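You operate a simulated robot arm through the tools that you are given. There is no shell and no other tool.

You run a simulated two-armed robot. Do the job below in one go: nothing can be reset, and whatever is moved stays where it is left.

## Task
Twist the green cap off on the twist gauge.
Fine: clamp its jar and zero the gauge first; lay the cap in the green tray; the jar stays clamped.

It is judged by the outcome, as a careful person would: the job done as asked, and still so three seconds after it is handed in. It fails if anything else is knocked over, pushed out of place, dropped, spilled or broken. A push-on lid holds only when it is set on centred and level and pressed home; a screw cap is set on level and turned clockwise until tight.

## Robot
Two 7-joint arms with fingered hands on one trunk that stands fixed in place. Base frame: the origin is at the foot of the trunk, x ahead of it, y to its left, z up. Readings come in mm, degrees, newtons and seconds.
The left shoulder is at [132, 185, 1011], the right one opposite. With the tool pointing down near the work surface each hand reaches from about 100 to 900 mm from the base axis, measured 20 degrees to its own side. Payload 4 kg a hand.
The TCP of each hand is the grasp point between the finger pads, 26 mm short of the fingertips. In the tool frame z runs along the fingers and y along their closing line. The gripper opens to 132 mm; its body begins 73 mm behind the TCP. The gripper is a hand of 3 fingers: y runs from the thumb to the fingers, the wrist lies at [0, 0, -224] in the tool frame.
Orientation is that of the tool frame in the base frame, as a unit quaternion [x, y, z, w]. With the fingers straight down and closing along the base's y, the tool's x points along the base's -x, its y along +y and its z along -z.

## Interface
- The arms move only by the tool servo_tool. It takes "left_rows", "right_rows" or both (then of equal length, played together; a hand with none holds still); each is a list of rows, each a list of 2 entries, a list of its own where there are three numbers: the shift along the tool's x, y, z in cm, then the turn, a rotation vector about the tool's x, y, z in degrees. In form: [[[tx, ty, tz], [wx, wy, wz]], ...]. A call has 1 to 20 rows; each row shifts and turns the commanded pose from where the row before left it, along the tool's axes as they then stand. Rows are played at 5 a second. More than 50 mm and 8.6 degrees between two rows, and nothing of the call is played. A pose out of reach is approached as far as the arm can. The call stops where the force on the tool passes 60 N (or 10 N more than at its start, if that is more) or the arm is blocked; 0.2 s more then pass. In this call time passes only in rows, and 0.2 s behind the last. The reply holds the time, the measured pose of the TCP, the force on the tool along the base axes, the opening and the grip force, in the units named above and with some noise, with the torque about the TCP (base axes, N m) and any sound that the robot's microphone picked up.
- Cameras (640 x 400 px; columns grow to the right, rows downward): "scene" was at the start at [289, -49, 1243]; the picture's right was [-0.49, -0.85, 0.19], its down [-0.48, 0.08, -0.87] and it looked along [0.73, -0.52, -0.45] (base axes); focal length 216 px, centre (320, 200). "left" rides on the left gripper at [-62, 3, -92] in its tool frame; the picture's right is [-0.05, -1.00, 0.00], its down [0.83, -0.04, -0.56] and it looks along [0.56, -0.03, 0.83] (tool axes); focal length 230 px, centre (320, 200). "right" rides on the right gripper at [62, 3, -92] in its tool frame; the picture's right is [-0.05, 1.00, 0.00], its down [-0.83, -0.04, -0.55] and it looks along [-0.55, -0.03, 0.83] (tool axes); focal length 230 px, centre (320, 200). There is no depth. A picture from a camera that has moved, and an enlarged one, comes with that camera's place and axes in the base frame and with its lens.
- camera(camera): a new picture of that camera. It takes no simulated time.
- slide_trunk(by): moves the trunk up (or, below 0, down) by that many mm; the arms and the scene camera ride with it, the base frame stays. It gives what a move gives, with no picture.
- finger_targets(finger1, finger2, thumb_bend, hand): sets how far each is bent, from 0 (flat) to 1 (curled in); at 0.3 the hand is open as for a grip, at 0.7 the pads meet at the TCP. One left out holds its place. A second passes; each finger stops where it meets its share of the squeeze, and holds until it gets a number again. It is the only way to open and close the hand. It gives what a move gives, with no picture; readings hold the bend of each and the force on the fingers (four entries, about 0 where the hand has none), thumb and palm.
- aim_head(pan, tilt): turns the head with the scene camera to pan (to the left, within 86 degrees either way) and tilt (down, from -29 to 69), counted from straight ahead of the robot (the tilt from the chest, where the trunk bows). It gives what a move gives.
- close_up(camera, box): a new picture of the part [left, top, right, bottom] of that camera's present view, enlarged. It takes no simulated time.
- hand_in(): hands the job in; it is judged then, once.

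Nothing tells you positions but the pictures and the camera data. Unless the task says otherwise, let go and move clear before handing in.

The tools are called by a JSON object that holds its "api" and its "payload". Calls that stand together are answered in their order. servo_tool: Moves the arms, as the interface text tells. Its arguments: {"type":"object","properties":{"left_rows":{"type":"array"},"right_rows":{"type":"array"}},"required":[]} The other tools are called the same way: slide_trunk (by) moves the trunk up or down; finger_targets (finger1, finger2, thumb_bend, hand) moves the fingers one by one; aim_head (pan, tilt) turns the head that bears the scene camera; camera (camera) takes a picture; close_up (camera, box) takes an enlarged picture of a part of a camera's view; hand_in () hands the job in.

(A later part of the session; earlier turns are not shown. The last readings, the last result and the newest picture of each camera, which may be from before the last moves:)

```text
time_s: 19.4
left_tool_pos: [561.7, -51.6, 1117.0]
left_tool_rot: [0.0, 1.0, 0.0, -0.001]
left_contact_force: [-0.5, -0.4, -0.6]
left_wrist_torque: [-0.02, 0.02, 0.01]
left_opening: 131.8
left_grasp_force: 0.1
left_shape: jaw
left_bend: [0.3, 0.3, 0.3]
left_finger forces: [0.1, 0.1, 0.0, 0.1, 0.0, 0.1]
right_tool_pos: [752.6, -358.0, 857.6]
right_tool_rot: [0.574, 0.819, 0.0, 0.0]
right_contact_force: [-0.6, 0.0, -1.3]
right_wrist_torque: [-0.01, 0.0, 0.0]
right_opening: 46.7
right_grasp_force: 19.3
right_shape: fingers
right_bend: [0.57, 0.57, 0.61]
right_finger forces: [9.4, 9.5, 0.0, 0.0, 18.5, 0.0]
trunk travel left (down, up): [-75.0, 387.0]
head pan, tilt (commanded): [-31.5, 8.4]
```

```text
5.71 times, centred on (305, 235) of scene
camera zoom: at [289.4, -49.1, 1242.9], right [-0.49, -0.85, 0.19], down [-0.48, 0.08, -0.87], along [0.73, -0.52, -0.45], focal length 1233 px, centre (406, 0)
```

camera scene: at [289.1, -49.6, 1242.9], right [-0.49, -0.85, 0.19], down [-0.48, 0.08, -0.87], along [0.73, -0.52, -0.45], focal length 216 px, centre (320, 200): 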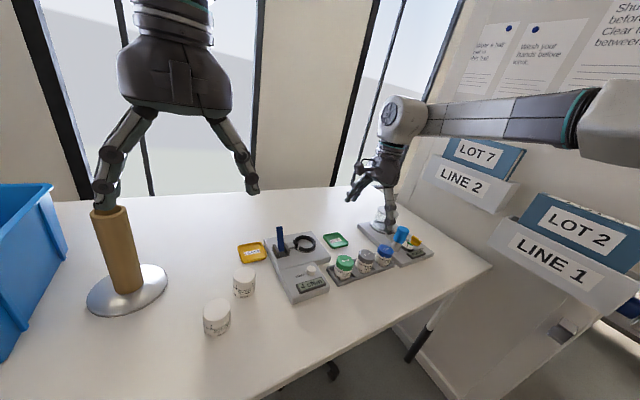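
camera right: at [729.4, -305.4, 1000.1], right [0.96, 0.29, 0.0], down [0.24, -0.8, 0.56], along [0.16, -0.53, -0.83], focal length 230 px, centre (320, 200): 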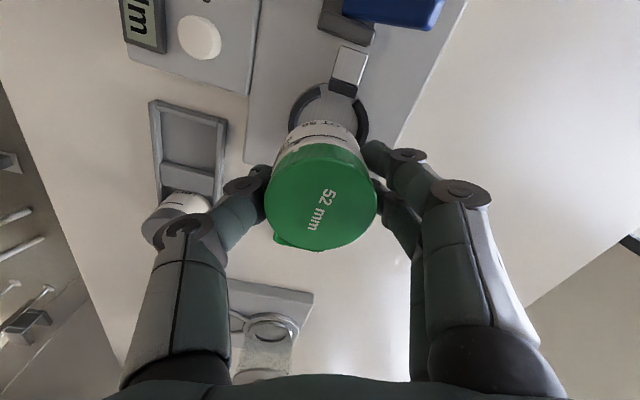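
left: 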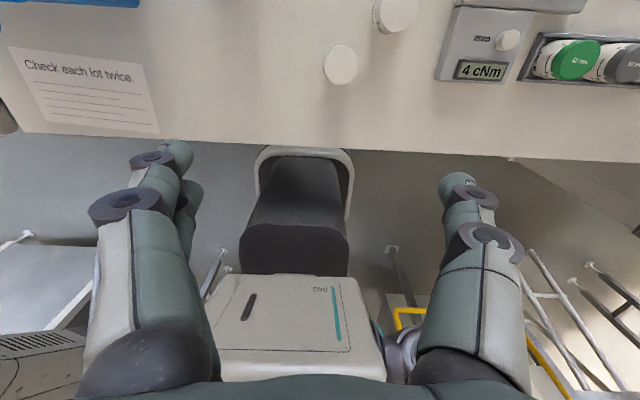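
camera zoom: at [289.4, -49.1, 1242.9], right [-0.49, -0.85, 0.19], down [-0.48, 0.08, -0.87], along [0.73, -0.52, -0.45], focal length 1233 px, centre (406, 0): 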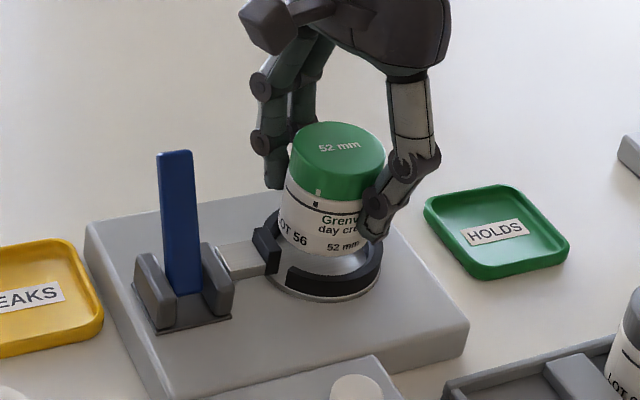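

The jar now looks concentric with the ring. I'll lower it gently in small steps and watch the force.

{"api": "servo_tool", "payload": {"right_rows": [[[0.06, 0.0, 0.4], [0, 0, 0]], [[0, 0, 0.4], [0, 0, 0]], [[0, 0, 0.3], [0, 0, 0]], [[0, 0, 0], [0, 0, 0]]]}}

{"api": "close_up", "payload": {"camera": "right", "box": [240, 30, 400, 190]}}

{"api": "close_up", "payload": {"camera": "scene", "box": [270, 200, 340, 270]}}

```text
time_s: 20.4
left_tool_pos: [562.0, -50.4, 1118.4]
left_tool_rot: [0.0, 1.0, 0.0, -0.001]
left_contact_force: [-0.2, 0.4, 0.2]
left_wrist_torque: [0.01, -0.02, 0.01]
left_opening: 131.6
left_grasp_force: 0.1
left_shape: jaw
left_bend: [0.3, 0.3, 0.3]
left_finger forces: [0.0, 0.0, 0.1, 0.1, 0.0, 0.0]
right_tool_pos: [753.3, -356.9, 846.1]
right_tool_rot: [0.574, 0.819, 0.001, 0.0]
right_contact_force: [0.7, 0.5, -0.5]
right_wrist_torque: [-0.02, -0.04, -0.03]
right_opening: 46.8
right_grasp_force: 19.1
right_shape: fingers
right_bend: [0.57, 0.57, 0.61]
right_finger forces: [9.4, 9.4, 0.0, 0.1, 18.5, 0.0]
trunk travel left (down, up): [-75.0, 387.0]
head pan, tilt (commanded): [-31.5, 8.4]
```

```text
2.50 times, centred on (320, 110) of right
camera zoom: at [735.0, -299.6, 938.3], right [0.96, 0.29, 0.0], down [0.24, -0.8, 0.55], along [0.16, -0.53, -0.83], focal length 575 px, centre (320, 425)
```

zoom: 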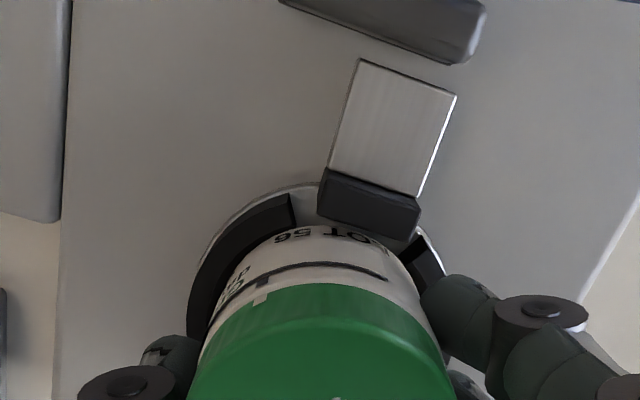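

```text
5.71 times, centred on (305, 235) of scene
camera zoom: at [289.3, -49.0, 1242.9], right [-0.49, -0.85, 0.19], down [-0.48, 0.08, -0.87], along [0.73, -0.52, -0.45], focal length 1233 px, centre (406, 0)
```

zoom: 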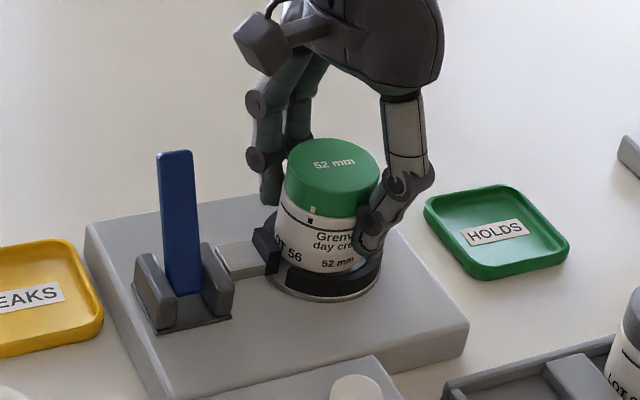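

The jar's lower rim is at the ring mouth with no contact force. I'll keep lowering in small steps.

{"api": "servo_tool", "payload": {"right_rows": [[[0, -0.06, 0.3], [0, 0, 0]], [[0, 0, 0.3], [0, 0, 0]], [[0, 0, 0], [0, 0, 0]]]}}

{"api": "close_up", "payload": {"camera": "right", "box": [240, 30, 400, 190]}}

{"api": "close_up", "payload": {"camera": "scene", "box": [270, 200, 340, 270]}}

```text
time_s: 21.2
left_tool_pos: [560.9, -51.5, 1118.7]
left_tool_rot: [0.001, 1.0, 0.0, 0.0]
left_contact_force: [0.9, 0.6, 0.7]
left_wrist_torque: [0.04, 0.0, -0.02]
left_opening: 132.0
left_grasp_force: 0.2
left_shape: jaw
left_bend: [0.3, 0.3, 0.3]
left_finger forces: [0.0, 0.0, 0.0, 0.0, 0.0, 0.0]
right_tool_pos: [754.6, -358.7, 842.1]
right_tool_rot: [0.574, 0.819, 0.001, 0.002]
right_contact_force: [4.5, -4.5, 10.1]
right_wrist_torque: [-0.05, 0.03, 0.02]
right_opening: 46.5
right_grasp_force: 20.7
right_shape: fingers
right_bend: [0.57, 0.57, 0.62]
right_finger forces: [10.8, 11.6, 0.0, 0.0, 19.5, 0.1]
trunk travel left (down, up): [-75.0, 387.0]
head pan, tilt (commanded): [-31.5, 8.4]
```

```text
2.50 times, centred on (320, 110) of right
camera zoom: at [735.0, -301.1, 934.0], right [0.96, 0.29, 0.0], down [0.24, -0.8, 0.56], along [0.16, -0.53, -0.83], focal length 575 px, centre (320, 425)
```

zoom: 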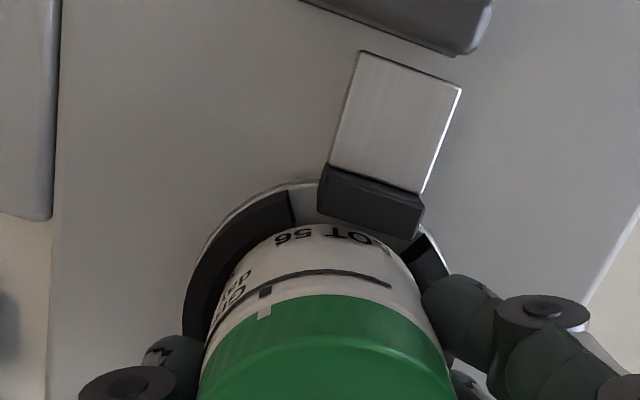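

```text
5.71 times, centred on (305, 235) of scene
camera zoom: at [288.5, -49.1, 1243.3], right [-0.49, -0.85, 0.19], down [-0.48, 0.08, -0.87], along [0.73, -0.52, -0.45], focal length 1233 px, centre (406, 0)
```

zoom: 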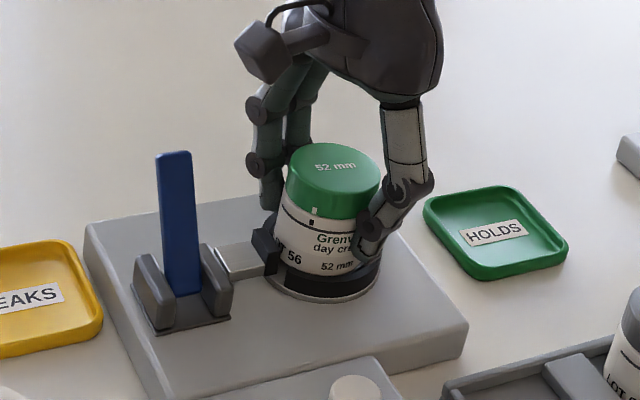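

I felt about 10 N and the jar tilted slightly, so its bottom caught an edge on the (-x, +y) side. I'll raise it a little and re-check.

{"api": "servo_tool", "payload": {"right_rows": [[[0, 0, -0.5], [0, 0, 0]], [[0, 0, -0.5], [0, 0, 0]], [[0, 0, 0], [0, 0, 0]]]}}

{"api": "camera", "payload": {"camera": "right"}}

{"api": "close_up", "payload": {"camera": "right", "box": [240, 30, 400, 190]}}

{"api": "close_up", "payload": {"camera": "scene", "box": [285, 210, 335, 260]}}

```text
time_s: 22.0
left_tool_pos: [561.8, -50.4, 1117.2]
left_tool_rot: [0.0, 1.0, 0.0, -0.001]
left_contact_force: [-0.5, 0.3, 1.0]
left_wrist_torque: [0.01, 0.02, 0.01]
left_opening: 131.8
left_grasp_force: 0.0
left_shape: jaw
left_bend: [0.3, 0.3, 0.3]
left_finger forces: [0.0, 0.0, 0.0, 0.1, 0.1, 0.1]
right_tool_pos: [754.6, -358.0, 848.8]
right_tool_rot: [0.573, 0.819, -0.001, 0.0]
right_contact_force: [-0.7, -0.4, -0.6]
right_wrist_torque: [0.01, -0.06, 0.02]
right_opening: 46.9
right_grasp_force: 19.4
right_shape: fingers
right_bend: [0.57, 0.57, 0.62]
right_finger forces: [10.1, 9.7, 0.1, 0.0, 19.3, 0.0]
trunk travel left (down, up): [-75.0, 387.0]
head pan, tilt (commanded): [-31.5, 8.4]
```

```text
taken
camera right: at [735.0, -300.7, 941.0], right [0.96, 0.29, 0.0], down [0.25, -0.8, 0.55], along [0.16, -0.53, -0.83], focal length 230 px, centre (320, 200)
```

right: 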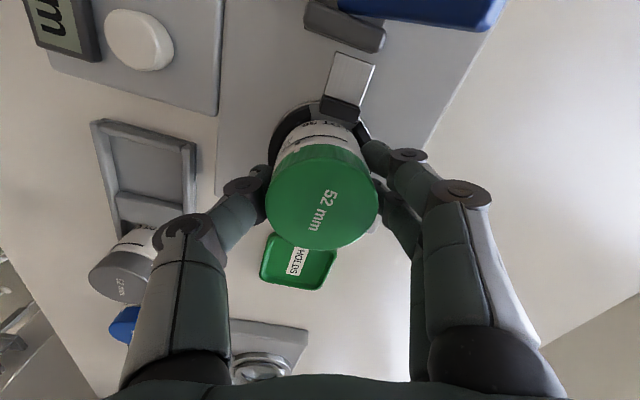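

```text
2.50 times, centred on (320, 110) of right
camera zoom: at [735.0, -300.7, 941.0], right [0.96, 0.29, 0.0], down [0.25, -0.8, 0.55], along [0.16, -0.53, -0.83], focal length 575 px, centre (320, 425)
```

zoom: 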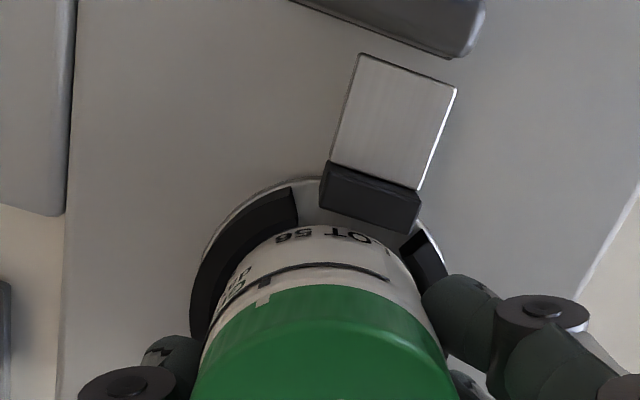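

```text
8.00 times, centred on (310, 235) of scene
camera zoom: at [289.3, -49.0, 1242.8], right [-0.49, -0.85, 0.19], down [-0.48, 0.08, -0.87], along [0.73, -0.52, -0.45], focal length 1726 px, centre (400, -80)
```

zoom: 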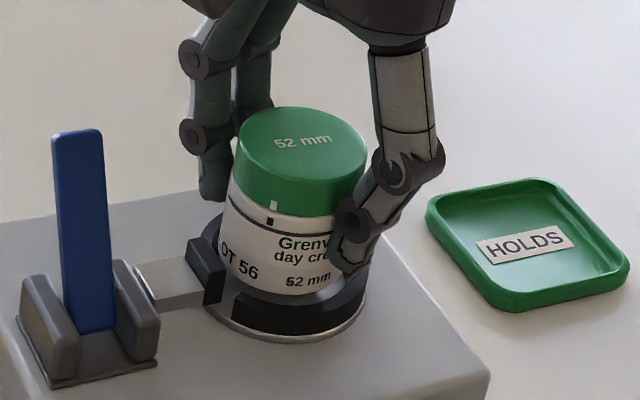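

The contact and the picture both suggest the ring sits a few mm further toward (+x, -y), with its top nearer z of about 789. I'll shift by about (+2, -3) mm and look again before lowering.

{"api": "servo_tool", "payload": {"right_rows": [[[-0.35, 0.085, 0], [0, 0, 0]], [[0, 0, 0.2], [0, 0, 0]], [[0, 0, 0], [0, 0, 0]]]}}

{"api": "close_up", "payload": {"camera": "right", "box": [240, 30, 400, 190]}}

{"api": "close_up", "payload": {"camera": "scene", "box": [285, 210, 335, 260]}}

```text
time_s: 22.8
left_tool_pos: [562.0, -50.8, 1118.0]
left_tool_rot: [0.0, 1.0, 0.001, -0.002]
left_contact_force: [-0.1, -1.0, 0.2]
left_wrist_torque: [-0.04, -0.01, 0.02]
left_opening: 132.0
left_grasp_force: 0.1
left_shape: jaw
left_bend: [0.3, 0.3, 0.3]
left_finger forces: [0.0, 0.0, 0.1, 0.1, 0.0, 0.1]
right_tool_pos: [755.0, -360.9, 847.5]
right_tool_rot: [0.573, 0.819, -0.001, 0.0]
right_contact_force: [-0.8, 0.8, -0.9]
right_wrist_torque: [-0.03, 0.01, 0.01]
right_opening: 47.0
right_grasp_force: 19.2
right_shape: fingers
right_bend: [0.57, 0.57, 0.62]
right_finger forces: [10.1, 9.7, 0.0, 0.1, 19.3, 0.0]
trunk travel left (down, up): [-75.0, 387.0]
head pan, tilt (commanded): [-31.5, 8.4]
```

```text
2.50 times, centred on (320, 110) of right
camera zoom: at [735.8, -303.4, 939.9], right [0.96, 0.29, 0.0], down [0.24, -0.8, 0.55], along [0.16, -0.53, -0.83], focal length 575 px, centre (320, 425)
```

zoom: 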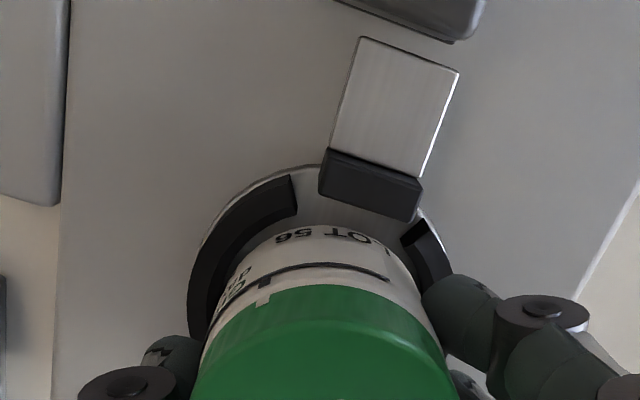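

```text
8.00 times, centred on (310, 235) of scene
camera zoom: at [289.2, -49.0, 1242.9], right [-0.49, -0.85, 0.19], down [-0.48, 0.08, -0.87], along [0.73, -0.52, -0.45], focal length 1726 px, centre (400, -80)
```

zoom: 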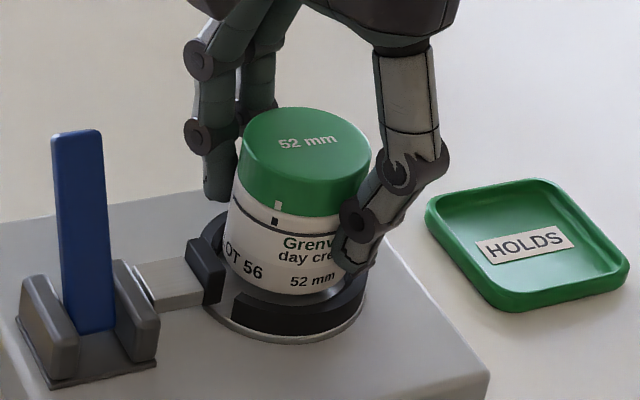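

From the scene camera the jar now lines up with the ring sideways. I'll lower slowly and use the contact force as a guide.

{"api": "servo_tool", "payload": {"right_rows": [[[0, 0, 0.25], [0, 0, 0]], [[0, 0, 0.25], [0, 0, 0]], [[0, 0, 0], [0, 0, 0]]]}}

{"api": "close_up", "payload": {"camera": "right", "box": [240, 30, 400, 190]}}

{"api": "close_up", "payload": {"camera": "scene", "box": [285, 210, 335, 260]}}

```text
time_s: 23.6
left_tool_pos: [562.0, -50.7, 1118.7]
left_tool_rot: [0.0, 1.0, 0.0, -0.001]
left_contact_force: [0.4, -0.6, -0.3]
left_wrist_torque: [0.0, -0.01, 0.01]
left_opening: 131.7
left_grasp_force: 0.0
left_shape: jaw
left_bend: [0.3, 0.3, 0.3]
left_finger forces: [0.0, 0.1, 0.0, 0.0, 0.1, 0.0]
right_tool_pos: [756.0, -360.3, 841.6]
right_tool_rot: [0.573, 0.819, -0.001, 0.0]
right_contact_force: [0.6, 0.0, -1.3]
right_wrist_torque: [0.0, 0.01, -0.02]
right_opening: 46.7
right_grasp_force: 19.5
right_shape: fingers
right_bend: [0.57, 0.57, 0.62]
right_finger forces: [10.1, 9.7, 0.0, 0.0, 19.3, 0.0]
trunk travel left (down, up): [-75.0, 387.0]
head pan, tilt (commanded): [-31.5, 8.4]
```

```text
2.50 times, centred on (320, 110) of right
camera zoom: at [736.7, -303.4, 934.8], right [0.96, 0.29, 0.0], down [0.24, -0.8, 0.55], along [0.16, -0.53, -0.83], focal length 575 px, centre (320, 425)
```

zoom: 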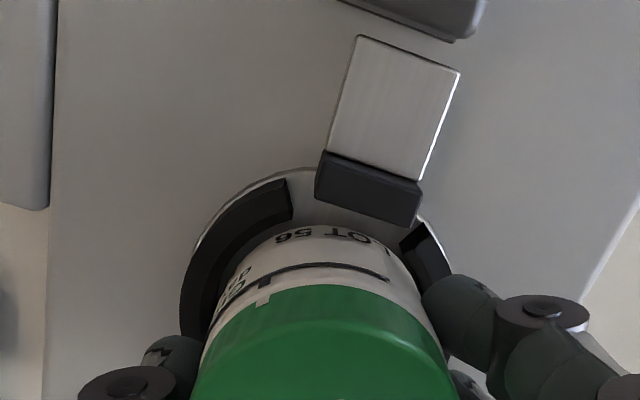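

```text
8.00 times, centred on (310, 235) of scene
camera zoom: at [289.3, -49.0, 1242.9], right [-0.49, -0.85, 0.19], down [-0.48, 0.08, -0.87], along [0.73, -0.52, -0.45], focal length 1726 px, centre (400, -80)
```

zoom: 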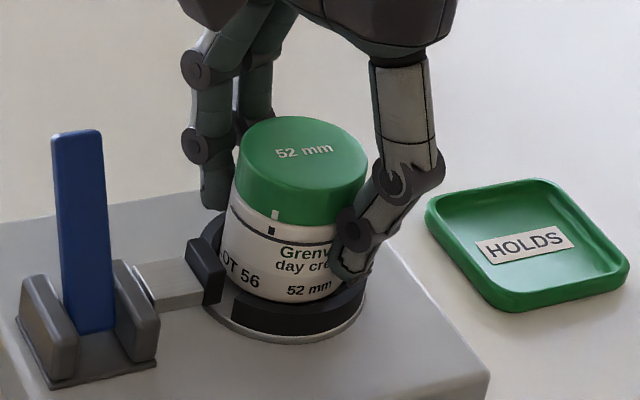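

No contact this time, even below the earlier contact height, so the jar is going into the ring. I'll continue down.

{"api": "servo_tool", "payload": {"right_rows": [[[0, 0, 0.2], [0, 0, 0]], [[0, 0, 0.2], [0, 0, 0]], [[0, 0, 0], [0, 0, 0]]]}}

{"api": "close_up", "payload": {"camera": "scene", "box": [285, 210, 335, 260]}}

{"api": "close_up", "payload": {"camera": "right", "box": [240, 30, 400, 190]}}

```text
time_s: 24.4
left_tool_pos: [561.2, -51.0, 1117.4]
left_tool_rot: [0.0, 1.0, 0.0, -0.001]
left_contact_force: [-0.1, 0.7, 0.9]
left_wrist_torque: [-0.03, 0.0, 0.0]
left_opening: 131.8
left_grasp_force: 0.1
left_shape: jaw
left_bend: [0.3, 0.3, 0.3]
left_finger forces: [0.0, 0.0, 0.0, 0.1, 0.0, 0.0]
right_tool_pos: [754.4, -360.8, 838.3]
right_tool_rot: [0.573, 0.819, 0.0, 0.0]
right_contact_force: [-0.5, 1.2, -0.6]
right_wrist_torque: [-0.02, 0.0, -0.04]
right_opening: 46.9
right_grasp_force: 19.6
right_shape: fingers
right_bend: [0.57, 0.57, 0.62]
right_finger forces: [10.1, 9.7, 0.0, 0.1, 19.3, 0.0]
trunk travel left (down, up): [-75.0, 387.0]
head pan, tilt (commanded): [-31.5, 8.4]
```

```text
8.00 times, centred on (310, 235) of scene
camera zoom: at [289.3, -49.0, 1242.9], right [-0.49, -0.85, 0.19], down [-0.48, 0.08, -0.87], along [0.73, -0.52, -0.45], focal length 1726 px, centre (400, -80)
```

zoom: 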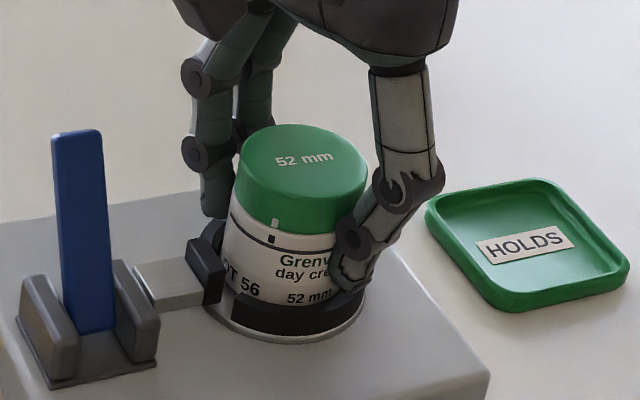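

```text
2.50 times, centred on (320, 110) of right
camera zoom: at [735.7, -303.5, 931.4], right [0.96, 0.29, 0.0], down [0.24, -0.8, 0.55], along [0.16, -0.53, -0.83], focal length 575 px, centre (320, 425)
```

zoom: 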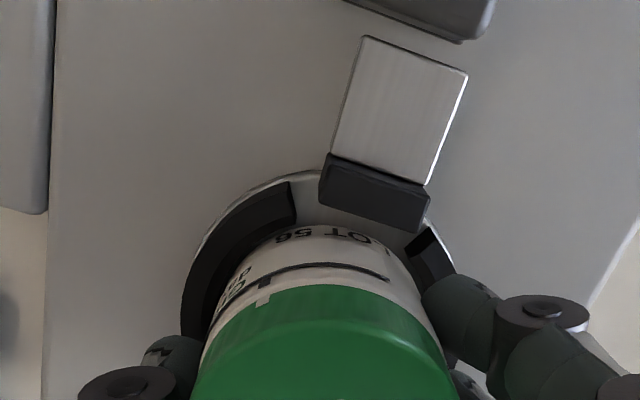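

{"api": "servo_tool", "payload": {"right_rows": [[[0, 0, 0.2], [0, 0, 0]], [[0, 0, 0.2], [0, 0, 0]], [[0, 0, 0], [0, 0, 0]]]}}

{"api": "close_up", "payload": {"camera": "scene", "box": [285, 210, 335, 260]}}

```text
time_s: 25.2
left_tool_pos: [561.1, -50.0, 1119.0]
left_tool_rot: [0.0, 1.0, -0.001, 0.0]
left_contact_force: [-0.6, 1.3, 0.0]
left_wrist_torque: [0.02, -0.02, 0.02]
left_opening: 131.7
left_grasp_force: 0.0
left_shape: jaw
left_bend: [0.3, 0.3, 0.3]
left_finger forces: [0.0, 0.0, 0.0, 0.0, 0.0, 0.0]
right_tool_pos: [755.9, -361.9, 835.6]
right_tool_rot: [0.574, 0.819, 0.001, 0.001]
right_contact_force: [-0.5, -0.9, 3.2]
right_wrist_torque: [0.03, -0.07, 0.01]
right_opening: 46.8
right_grasp_force: 19.2
right_shape: fingers
right_bend: [0.58, 0.58, 0.62]
right_finger forces: [9.7, 10.0, 0.1, 0.1, 19.6, 0.0]
trunk travel left (down, up): [-75.0, 387.0]
head pan, tilt (commanded): [-31.5, 8.4]
```

```text
8.00 times, centred on (310, 235) of scene
camera zoom: at [288.6, -48.8, 1243.2], right [-0.49, -0.85, 0.19], down [-0.48, 0.08, -0.87], along [0.73, -0.52, -0.45], focal length 1726 px, centre (400, -80)
```

zoom: 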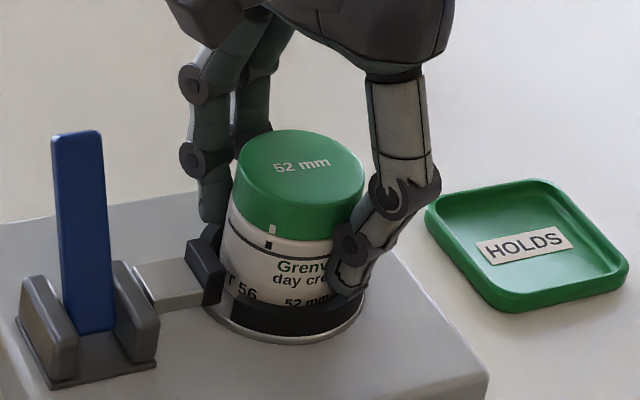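

{"api": "servo_tool", "payload": {"right_rows": [[[0, 0, 0.15], [0, 0, 0]], [[0, 0, 0], [0, 0, 0]]]}}

{"api": "close_up", "payload": {"camera": "scene", "box": [285, 210, 335, 260]}}

{"api": "close_up", "payload": {"camera": "right", "box": [240, 30, 400, 190]}}

```text
time_s: 25.8
left_tool_pos: [560.9, -49.7, 1118.9]
left_tool_rot: [-0.001, 1.0, 0.0, 0.0]
left_contact_force: [-0.1, 0.2, 0.0]
left_wrist_torque: [0.0, 0.01, -0.03]
left_opening: 131.9
left_grasp_force: 0.1
left_shape: jaw
left_bend: [0.3, 0.3, 0.3]
left_finger forces: [0.0, 0.0, 0.0, 0.1, 0.1, 0.1]
right_tool_pos: [755.1, -360.0, 834.4]
right_tool_rot: [0.573, 0.819, 0.0, 0.001]
right_contact_force: [0.8, -1.2, 8.8]
right_wrist_torque: [-0.09, -0.09, -0.04]
right_opening: 46.4
right_grasp_force: 20.1
right_shape: fingers
right_bend: [0.58, 0.58, 0.62]
right_finger forces: [9.9, 10.8, 0.1, 0.1, 19.5, 0.0]
trunk travel left (down, up): [-75.0, 387.0]
head pan, tilt (commanded): [-31.5, 8.4]
```

```text
8.00 times, centred on (310, 235) of scene
camera zoom: at [288.1, -48.7, 1243.4], right [-0.49, -0.85, 0.19], down [-0.48, 0.08, -0.87], along [0.73, -0.52, -0.45], focal length 1726 px, centre (400, -80)
```

zoom: 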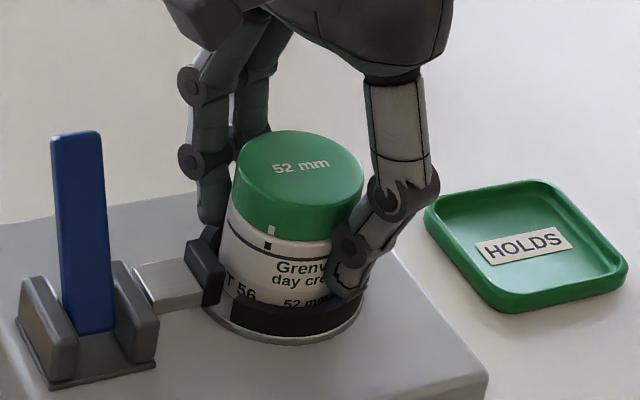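

```text
2.50 times, centred on (320, 110) of right
camera zoom: at [736.5, -303.3, 927.6], right [0.96, 0.29, 0.0], down [0.24, -0.8, 0.56], along [0.16, -0.53, -0.83], focal length 575 px, centre (320, 425)
```

zoom: 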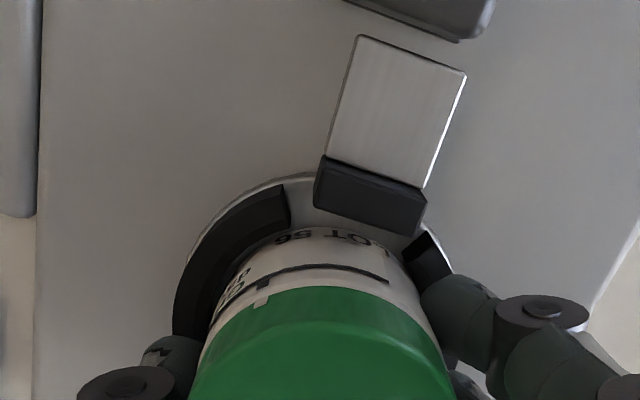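

The force is purely vertical, about 9 N, so the jar is resting on the ring floor. I'll ease off 1 mm and release it.

{"api": "servo_tool", "payload": {"right_rows": [[[0, 0, -0.1], [0, 0, 0]], [[0, 0, 0], [0, 0, 0]]]}}

{"api": "finger_targets", "payload": {"hand": "right", "finger1": 0.48, "finger2": 0.48, "thumb_bend": 0.48}}

{"api": "camera", "payload": {"camera": "right"}}

{"api": "close_up", "payload": {"camera": "scene", "box": [285, 210, 335, 260]}}

```text
time_s: 26.4
left_tool_pos: [560.8, -49.8, 1118.7]
left_tool_rot: [0.0, 1.0, 0.0, 0.0]
left_contact_force: [-0.2, -0.4, 0.0]
left_wrist_torque: [-0.01, 0.02, 0.02]
left_opening: 131.9
left_grasp_force: 0.0
left_shape: jaw
left_bend: [0.3, 0.3, 0.3]
left_finger forces: [0.0, 0.0, 0.0, 0.1, 0.0, 0.1]
right_tool_pos: [756.2, -359.7, 835.9]
right_tool_rot: [0.574, 0.819, 0.0, 0.0]
right_contact_force: [1.6, -1.9, 8.3]
right_wrist_torque: [-0.04, -0.15, -0.04]
right_opening: 46.8
right_grasp_force: 20.6
right_shape: fingers
right_bend: [0.58, 0.58, 0.62]
right_finger forces: [10.0, 11.1, 0.1, 0.1, 19.0, 0.0]
trunk travel left (down, up): [-75.0, 387.0]
head pan, tilt (commanded): [-31.5, 8.4]
```

```text
time_s: 27.4
left_tool_pos: [561.7, -50.6, 1116.4]
left_tool_rot: [0.0, 1.0, 0.0, 0.0]
left_contact_force: [0.3, -0.5, -0.5]
left_wrist_torque: [0.0, 0.0, 0.03]
left_opening: 131.9
left_grasp_force: 0.0
left_shape: jaw
left_bend: [0.3, 0.3, 0.3]
left_finger forces: [0.0, 0.0, 0.0, 0.0, 0.0, 0.0]
right_tool_pos: [755.9, -361.3, 834.3]
right_tool_rot: [0.574, 0.819, -0.001, 0.0]
right_contact_force: [0.4, -0.5, -0.6]
right_wrist_torque: [-0.01, -0.01, 0.0]
right_opening: 73.9
right_grasp_force: 0.0
right_shape: fingers
right_bend: [0.48, 0.48, 0.48]
right_finger forces: [0.0, 0.0, 0.0, 0.0, 0.0, 0.1]
trunk travel left (down, up): [-75.0, 387.0]
head pan, tilt (commanded): [-31.5, 8.4]
```

```text
taken
camera right: at [736.7, -303.2, 926.9], right [0.96, 0.29, 0.0], down [0.24, -0.8, 0.56], along [0.16, -0.53, -0.83], focal length 230 px, centre (320, 200)
```

right: 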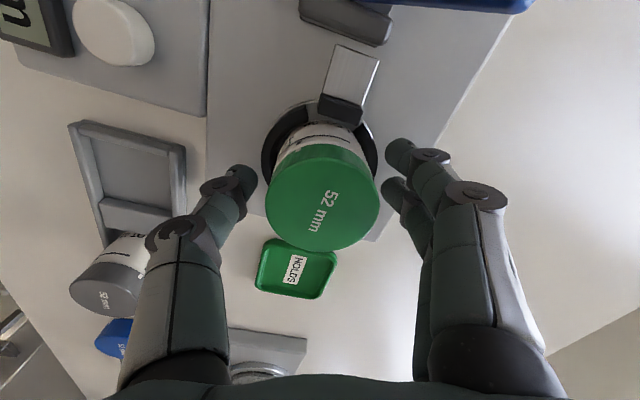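

```text
8.00 times, centred on (310, 235) of scene
camera zoom: at [289.1, -48.9, 1243.0], right [-0.49, -0.85, 0.19], down [-0.48, 0.08, -0.87], along [0.73, -0.52, -0.45], focal length 1726 px, centre (400, -80)
```

zoom: 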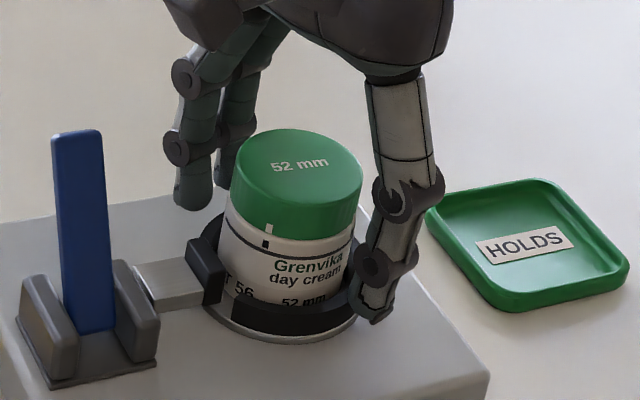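

The jar stands in the ring with the hand clear of it. I'll raise the hand and look closely at the lever.

{"api": "servo_tool", "payload": {"right_rows": [[[0, 0, -2.0], [0, 0, 0]], [[0, 0, -3.0], [0, 0, 0]], [[0, 0, -4.0], [0, 0, 0]], [[0, 0, -4.0], [0, 0, 0]], [[0, 0, -3.0], [0, 0, 0]], [[0, 0, 0], [0, 0, 0]]]}}

{"api": "camera", "payload": {"camera": "right"}}

{"api": "close_up", "payload": {"camera": "scene", "box": [260, 200, 360, 300]}}

```text
time_s: 28.8
left_tool_pos: [561.9, -50.7, 1118.1]
left_tool_rot: [-0.001, 1.0, 0.0, 0.0]
left_contact_force: [1.0, -0.1, -0.1]
left_wrist_torque: [-0.02, 0.02, 0.01]
left_opening: 131.6
left_grasp_force: 0.1
left_shape: jaw
left_bend: [0.3, 0.3, 0.3]
left_finger forces: [0.0, 0.0, 0.0, 0.1, 0.1, 0.0]
right_tool_pos: [754.7, -361.2, 998.6]
right_tool_rot: [0.574, 0.819, 0.0, 0.0]
right_contact_force: [-0.2, 0.5, -0.4]
right_wrist_torque: [-0.01, -0.01, -0.02]
right_opening: 73.9
right_grasp_force: 0.1
right_shape: fingers
right_bend: [0.48, 0.48, 0.48]
right_finger forces: [0.1, 0.0, 0.1, 0.1, 0.0, 0.0]
trunk travel left (down, up): [-75.0, 387.0]
head pan, tilt (commanded): [-31.5, 8.4]
```

```text
taken
camera right: at [736.1, -303.9, 1090.1], right [0.96, 0.29, 0.0], down [0.24, -0.8, 0.55], along [0.16, -0.53, -0.83], focal length 230 px, centre (320, 200)
```

right: 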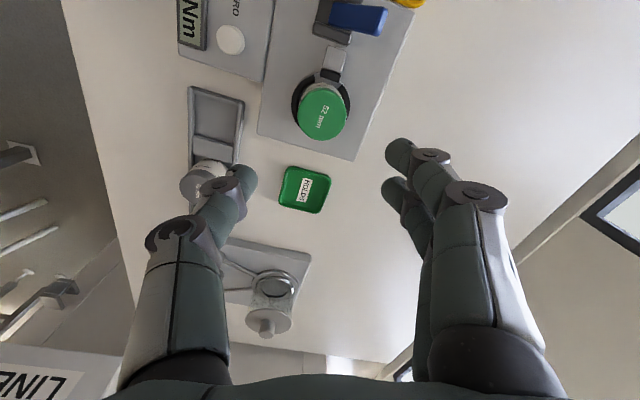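

```text
4.00 times, centred on (310, 250) of scene
camera zoom: at [289.4, -49.0, 1242.8], right [-0.49, -0.85, 0.19], down [-0.48, 0.08, -0.87], along [0.73, -0.52, -0.45], focal length 863 px, centre (360, 0)
```

zoom: 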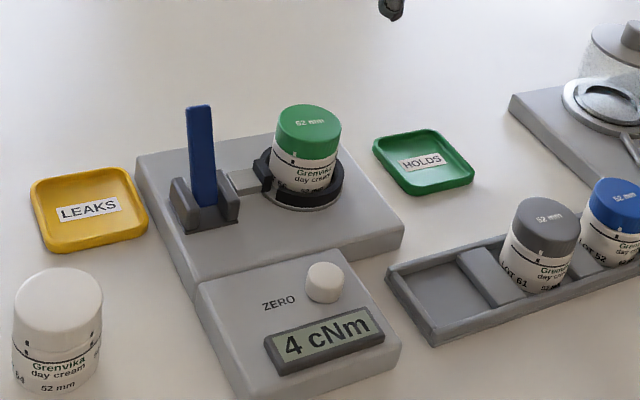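

I'll move the left hand out of the way and bring the right hand to the left of the lever for a side view of it.

{"api": "servo_tool", "payload": {"right_rows": [[[2.84, 1.04, 0.8], [0, 0, 0]], [[2.84, 1.04, 0.8], [0, 0, 0]], [[2.84, 1.04, 0.8], [0, 0, 0]], [[2.84, 1.04, 0.8], [0, 0, 0]], [[2.84, 1.04, 0.8], [0, 0, 0]], [[0, 0, 0], [0, 0, 0]]], "left_rows": [[[0, 2.5, 0], [0, 0, 0]], [[0, 2.5, 0], [0, 0, 0]], [[0, 2.5, 0], [0, 0, 0]], [[0, 2.5, 0], [0, 0, 0]], [[0, 2.5, 0], [0, 0, 0]], [[0, 0, 0], [0, 0, 0]]]}}

{"api": "camera", "payload": {"camera": "right"}}

{"api": "close_up", "payload": {"camera": "right", "box": [230, 80, 430, 280]}}

{"api": "camera", "payload": {"camera": "scene"}}

```text
time_s: 30.2
left_tool_pos: [562.5, 75.3, 1117.5]
left_tool_rot: [0.0, 1.0, 0.001, -0.001]
left_contact_force: [-0.5, -0.5, -0.6]
left_wrist_torque: [0.05, 0.03, 0.0]
left_opening: 132.1
left_grasp_force: 0.1
left_shape: jaw
left_bend: [0.3, 0.3, 0.3]
left_finger forces: [0.0, 0.0, 0.1, 0.0, 0.0, 0.0]
right_tool_pos: [752.4, -301.8, 961.3]
right_tool_rot: [0.57, 0.822, 0.003, -0.001]
right_contact_force: [-1.0, -0.7, 0.0]
right_wrist_torque: [-0.01, -0.01, 0.0]
right_opening: 74.2
right_grasp_force: 0.1
right_shape: fingers
right_bend: [0.48, 0.48, 0.48]
right_finger forces: [0.0, 0.0, 0.0, 0.0, 0.1, 0.0]
right hand out of reach, approached as far as the arm can: row 2, 3, 4, 5
trunk travel left (down, up): [-75.0, 387.0]
head pan, tilt (commanded): [-31.5, 8.4]
```

```text
taken
camera right: at [731.9, -246.1, 1053.2], right [0.95, 0.3, 0.0], down [0.25, -0.8, 0.55], along [0.17, -0.53, -0.83], focal length 230 px, centre (320, 200)
```

right: 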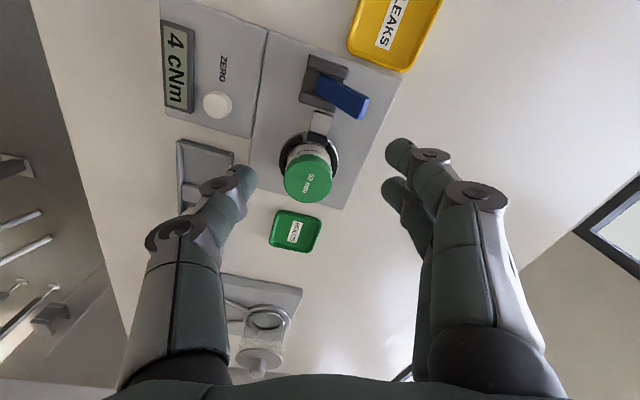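

```text
2.00 times, centred on (330, 180) of right
camera zoom: at [731.9, -246.1, 1053.2], right [0.95, 0.3, 0.0], down [0.25, -0.8, 0.55], along [0.17, -0.53, -0.83], focal length 460 px, centre (300, 240)
```

zoom: 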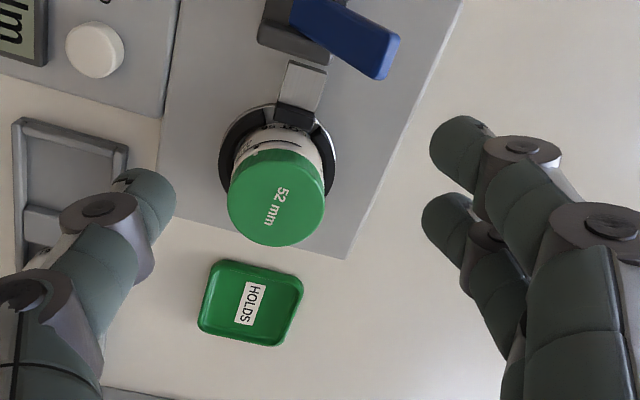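

```text
taken
camera scene: at [289.1, -49.5, 1243.0], right [-0.49, -0.85, 0.19], down [-0.48, 0.08, -0.87], along [0.73, -0.52, -0.45], focal length 216 px, centre (320, 200)
```

scene: 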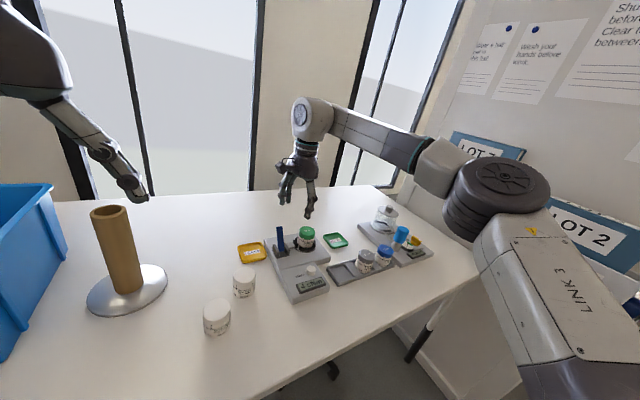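

At +70° the arm can't come further left, so I'll turn the hand back to 0° and close it into a fist. Then I'll look at the lever before pushing it.

{"api": "servo_tool", "payload": {"right_rows": [[[0, 0, 0], [0, 0, -7.8]], [[0, 0, 0], [0, 0, -7.8]], [[0, 0, 0], [0, 0, -7.8]], [[0, 0, 0], [0, 0, -7.8]], [[0, 0, 0], [0, 0, -7.8]], [[0, 0, 0], [0, 0, -7.8]], [[0, 0, 0], [0, 0, -7.8]], [[0, 0, 0], [0, 0, -7.8]], [[0, 0, 0], [0, 0, -7.0]], [[0, 0, 0], [0, 0, 0]]]}}

{"api": "finger_targets", "payload": {"hand": "right", "finger1": 0.7, "finger2": 0.7, "thumb_bend": 0.7}}

{"api": "camera", "payload": {"camera": "right"}}

{"api": "close_up", "payload": {"camera": "right", "box": [220, 80, 420, 280]}}

```text
time_s: 32.4
left_tool_pos: [562.2, 74.6, 1116.1]
left_tool_rot: [0.0, 1.0, -0.001, -0.001]
left_contact_force: [0.0, -0.4, -0.1]
left_wrist_torque: [0.0, -0.01, 0.03]
left_opening: 132.1
left_grasp_force: 0.0
left_shape: jaw
left_bend: [0.3, 0.3, 0.3]
left_finger forces: [0.1, 0.1, 0.0, 0.0, 0.0, 0.1]
right_tool_pos: [751.4, -303.2, 962.4]
right_tool_rot: [0.005, 1.0, 0.0, 0.0]
right_contact_force: [0.2, 0.3, 0.2]
right_wrist_torque: [0.0, 0.0, 0.04]
right_opening: 74.1
right_grasp_force: 0.0
right_shape: fingers
right_bend: [0.48, 0.48, 0.48]
right_finger forces: [0.1, 0.0, 0.0, 0.0, 0.1, 0.0]
trunk travel left (down, up): [-75.0, 387.0]
head pan, tilt (commanded): [-31.5, 8.4]
```

```text
time_s: 33.4
left_tool_pos: [563.4, 74.9, 1116.6]
left_tool_rot: [-0.001, 1.0, 0.0, -0.001]
left_contact_force: [0.5, 0.4, 0.2]
left_wrist_torque: [0.02, -0.02, 0.03]
left_opening: 131.8
left_grasp_force: 0.1
left_shape: jaw
left_bend: [0.3, 0.3, 0.3]
left_finger forces: [0.0, 0.0, 0.0, 0.0, 0.0, 0.1]
right_tool_pos: [752.3, -302.7, 961.9]
right_tool_rot: [0.005, 1.0, 0.0, 0.0]
right_contact_force: [0.0, 0.6, 0.1]
right_wrist_torque: [0.02, 0.02, -0.01]
right_opening: 6.3
right_grasp_force: 0.0
right_shape: fingers
right_bend: [0.7, 0.7, 0.7]
right_finger forces: [0.0, 0.0, 0.1, 0.0, 0.0, 0.1]
trunk travel left (down, up): [-75.0, 387.0]
head pan, tilt (commanded): [-31.5, 8.4]
```

```text
taken
camera right: at [689.4, -300.9, 1053.8], right [0.06, 1.0, 0.0], down [0.83, -0.05, 0.55], along [0.55, -0.03, -0.83], focal length 230 px, centre (320, 200)
```

right: 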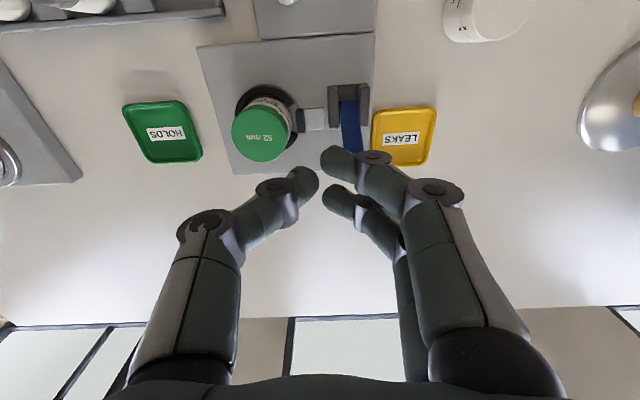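

```text
2.00 times, centred on (320, 180) of right
camera zoom: at [689.4, -300.9, 1053.8], right [0.06, 1.0, 0.0], down [0.83, -0.05, 0.55], along [0.55, -0.03, -0.83], focal length 460 px, centre (320, 240)
```

zoom: 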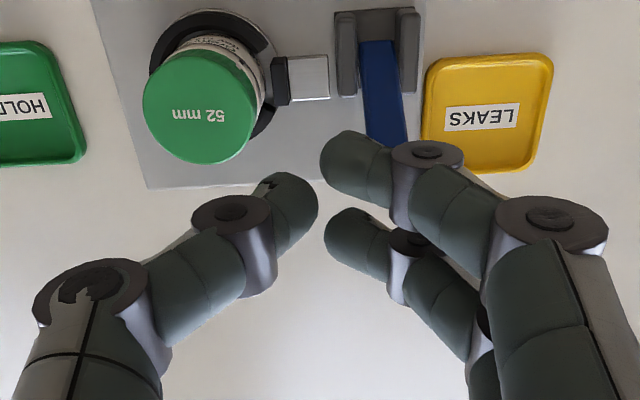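

The fist spans roughly ±21 mm in x. I'll take it to the far side of the lever, about (822, -275), staying high, and look again.

{"api": "servo_tool", "payload": {"right_rows": [[[-2.4, 0.95, 0], [0, 0, 0]], [[-2.4, 0.95, 0], [0, 0, 0]], [[-2.4, 0.95, 0], [0, 0, 0]], [[0, 0, 2.0], [0, 0, 0]], [[0, 0, 2.0], [0, 0, 0]], [[0, 0, 0], [0, 0, 0]]]}}

{"api": "camera", "payload": {"camera": "right"}}

{"api": "close_up", "payload": {"camera": "scene", "box": [240, 150, 360, 270]}}

```text
time_s: 34.8
left_tool_pos: [563.7, 74.7, 1116.4]
left_tool_rot: [0.0, 1.0, 0.0, 0.0]
left_contact_force: [0.0, -0.8, -0.5]
left_wrist_torque: [0.0, 0.02, 0.0]
left_opening: 132.1
left_grasp_force: 0.0
left_shape: jaw
left_bend: [0.3, 0.3, 0.3]
left_finger forces: [0.0, 0.1, 0.0, 0.0, 0.0, 0.0]
right_tool_pos: [758.3, -298.6, 922.9]
right_tool_rot: [0.005, 1.0, 0.0, -0.001]
right_contact_force: [0.1, 0.5, -0.1]
right_wrist_torque: [-0.04, 0.0, 0.02]
right_opening: 6.2
right_grasp_force: 0.1
right_shape: fingers
right_bend: [0.7, 0.7, 0.7]
right_finger forces: [0.1, 0.0, 0.0, 0.1, 0.1, 0.0]
right hand out of reach, approached as far as the arm can: row 1, 2, 3
trunk travel left (down, up): [-75.0, 387.0]
head pan, tilt (commanded): [-31.5, 8.4]
```

```text
taken
camera right: at [696.6, -296.7, 1015.0], right [0.06, 1.0, 0.0], down [0.83, -0.05, 0.56], along [0.55, -0.03, -0.83], focal length 230 px, centre (320, 200)
```

right: 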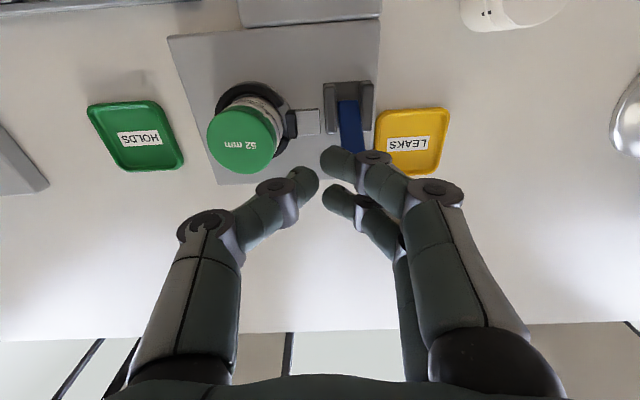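

```text
3.33 times, centred on (300, 210) of scene
camera zoom: at [289.0, -48.9, 1243.0], right [-0.49, -0.85, 0.19], down [-0.48, 0.08, -0.87], along [0.73, -0.52, -0.45], focal length 719 px, centre (387, 167)
```

zoom: 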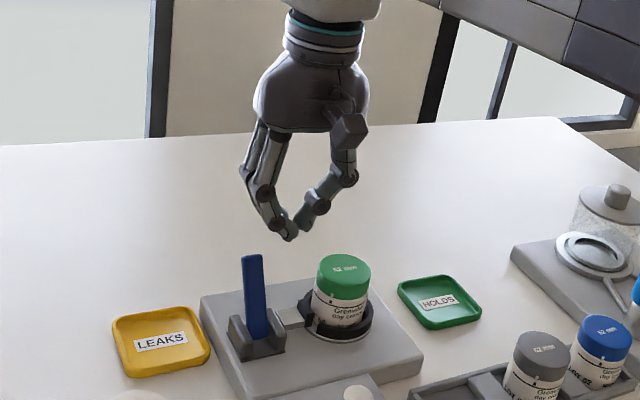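

The arm stalled at about (758, -299) while it was high up. Now that it is lower, I'll try moving outward again.

{"api": "servo_tool", "payload": {"right_rows": [[[-1.5, 0.0, 0], [0, 0, 0]], [[-1.5, 0.0, 0], [0, 0, 0]], [[0, 0, 0], [0, 0, 0]]]}}

```text
time_s: 35.6
left_tool_pos: [564.1, 74.2, 1116.5]
left_tool_rot: [0.0, 1.0, 0.0, -0.001]
left_contact_force: [-0.5, 0.9, 0.1]
left_wrist_torque: [-0.01, 0.0, 0.01]
left_opening: 132.0
left_grasp_force: 0.1
left_shape: jaw
left_bend: [0.3, 0.3, 0.3]
left_finger forces: [0.1, 0.1, 0.0, 0.0, 0.0, 0.0]
right_tool_pos: [774.7, -300.4, 922.0]
right_tool_rot: [0.006, 1.0, 0.0, 0.0]
right_contact_force: [0.7, -0.1, -0.5]
right_wrist_torque: [0.03, 0.02, -0.02]
right_opening: 5.8
right_grasp_force: 0.1
right_shape: fingers
right_bend: [0.7, 0.7, 0.7]
right_finger forces: [0.1, 0.0, 0.0, 0.0, 0.0, 0.0]
right hand out of reach, approached as far as the arm can: row 2
trunk travel left (down, up): [-75.0, 387.0]
head pan, tilt (commanded): [-31.5, 8.4]
```

The reach grows as the hand gets lower relative to the shoulder, so I'll raise the trunk 120 mm. The hands and scene camera ride up with it.

{"api": "slide_trunk", "payload": {"by": 120}}

{"api": "servo_tool", "payload": {"right_rows": [[[-1.0, 0.5, 2.0], [0, 0, 0]], [[-1.0, 0.5, 2.0], [0, 0, 0]], [[-1.0, 0.5, 2.0], [0, 0, 0]], [[-1.0, 0.5, 2.0], [0, 0, 0]], [[-0.7, 0.5, 2.0], [0, 0, 0]], [[0, 0, 0], [0, 0, 0]]]}}

{"api": "camera", "payload": {"camera": "right"}}

{"api": "camera", "payload": {"camera": "scene"}}

```text
time_s: 37.1
left_tool_pos: [563.2, 74.0, 1236.6]
left_tool_rot: [-0.001, 1.0, 0.0, 0.0]
left_contact_force: [0.2, 0.3, 0.5]
left_wrist_torque: [0.0, 0.01, -0.01]
left_opening: 131.9
left_grasp_force: 0.0
left_shape: jaw
left_bend: [0.3, 0.3, 0.3]
left_finger forces: [0.0, 0.1, 0.0, 0.0, 0.1, 0.1]
right_tool_pos: [717.3, -300.0, 1195.3]
right_tool_rot: [0.005, 0.995, -0.001, 0.096]
right_contact_force: [-0.4, -0.2, -0.4]
right_wrist_torque: [0.0, 0.0, -0.03]
right_opening: 5.9
right_grasp_force: 0.1
right_shape: fingers
right_bend: [0.7, 0.7, 0.7]
right_finger forces: [0.0, 0.1, 0.0, 0.0, 0.0, 0.0]
trunk travel left (down, up): [-195.0, 267.0]
head pan, tilt (commanded): [-31.5, 8.4]
```

```text
time_s: 38.5
left_tool_pos: [561.9, 75.4, 1237.6]
left_tool_rot: [0.0, 1.0, -0.001, 0.0]
left_contact_force: [-0.2, -0.2, 0.1]
left_wrist_torque: [-0.04, 0.01, 0.01]
left_opening: 132.1
left_grasp_force: 0.1
left_shape: jaw
left_bend: [0.3, 0.3, 0.3]
left_finger forces: [0.0, 0.0, 0.1, 0.1, 0.0, 0.0]
right_tool_pos: [744.7, -329.7, 1149.6]
right_tool_rot: [0.005, 0.995, 0.0, 0.098]
right_contact_force: [-1.0, 0.3, -1.4]
right_wrist_torque: [0.0, -0.01, 0.0]
right_opening: 5.8
right_grasp_force: 0.0
right_shape: fingers
right_bend: [0.7, 0.7, 0.7]
right_finger forces: [0.0, 0.1, 0.0, 0.1, 0.0, 0.1]
right hand out of reach, approached as far as the arm can: row 1, 2, 3, 4, 5
trunk travel left (down, up): [-195.0, 267.0]
head pan, tilt (commanded): [-31.5, 8.4]
```

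```text
taken
camera right: at [664.9, -327.7, 1227.2], right [0.06, 1.0, 0.01], down [0.71, -0.05, 0.71], along [0.71, -0.03, -0.71], focal length 230 px, centre (320, 200)
```

right: 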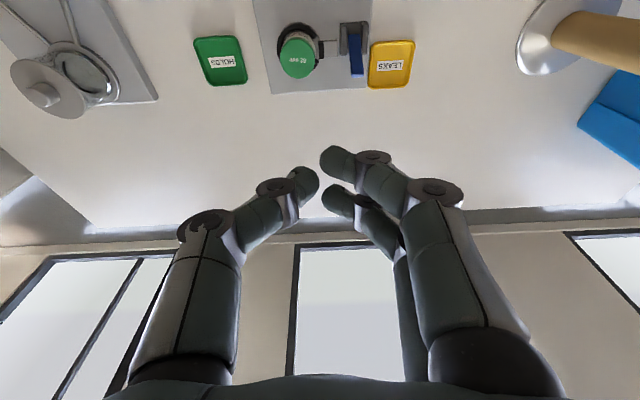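

```text
taken
camera scene: at [179.3, -48.8, 1416.2], right [-0.51, -0.85, 0.1], down [-0.3, 0.08, -0.95], along [0.8, -0.52, -0.3], focal length 216 px, centre (320, 200)
```

scene: 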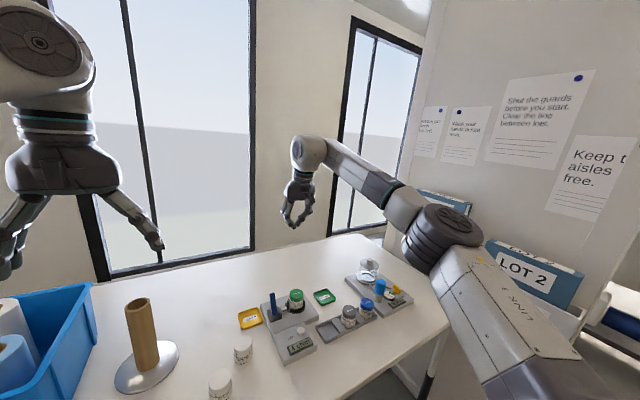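

Raising the trunk straightened it and moved the shoulders back, which cost reach. I'll undo that and lean the hand forward instead.

{"api": "slide_trunk", "payload": {"by": -120}}

{"api": "camera", "payload": {"camera": "right"}}

{"api": "camera", "payload": {"camera": "scene"}}

```text
time_s: 40.0
left_tool_pos: [561.1, 74.3, 1119.2]
left_tool_rot: [0.0, 1.0, 0.0, 0.001]
left_contact_force: [0.3, -0.4, 0.6]
left_wrist_torque: [-0.01, -0.01, 0.01]
left_opening: 131.7
left_grasp_force: 0.1
left_shape: jaw
left_bend: [0.3, 0.3, 0.3]
left_finger forces: [0.0, 0.1, 0.0, 0.0, 0.0, 0.1]
right_tool_pos: [743.5, -330.0, 1027.9]
right_tool_rot: [0.005, 0.995, 0.001, 0.1]
right_contact_force: [-0.1, 0.0, 0.0]
right_wrist_torque: [0.02, -0.01, 0.01]
right_opening: 6.0
right_grasp_force: 0.1
right_shape: fingers
right_bend: [0.7, 0.7, 0.7]
right_finger forces: [0.1, 0.0, 0.0, 0.1, 0.0, 0.0]
trunk travel left (down, up): [-75.0, 387.0]
head pan, tilt (commanded): [-31.5, 8.4]
```

```text
taken
camera right: at [663.4, -328.5, 1106.8], right [0.06, 1.0, 0.01], down [0.7, -0.05, 0.71], along [0.71, -0.03, -0.71], focal length 230 px, centre (320, 200)
```

right: 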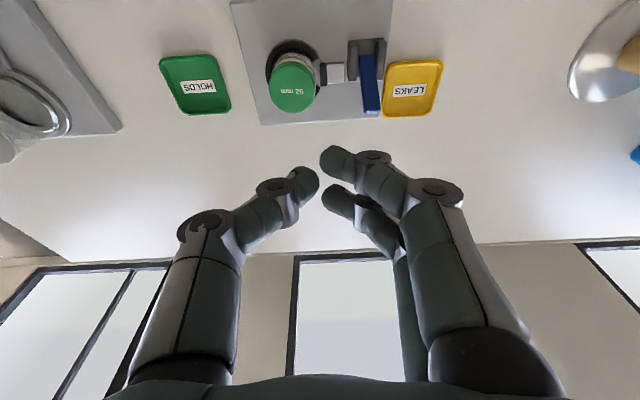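

```text
taken
camera scene: at [287.7, -48.8, 1243.7], right [-0.49, -0.85, 0.19], down [-0.48, 0.08, -0.87], along [0.73, -0.52, -0.45], focal length 216 px, centre (320, 200)
```

scene: 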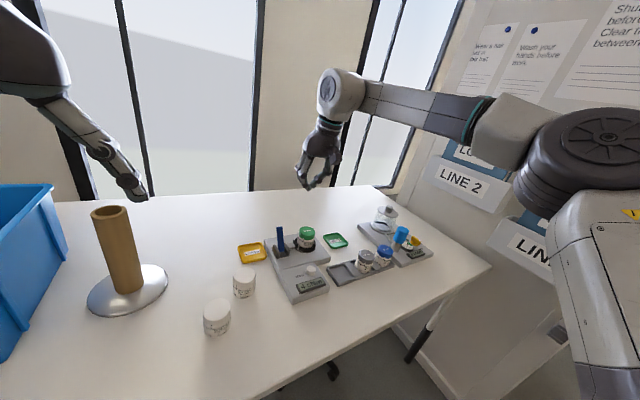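

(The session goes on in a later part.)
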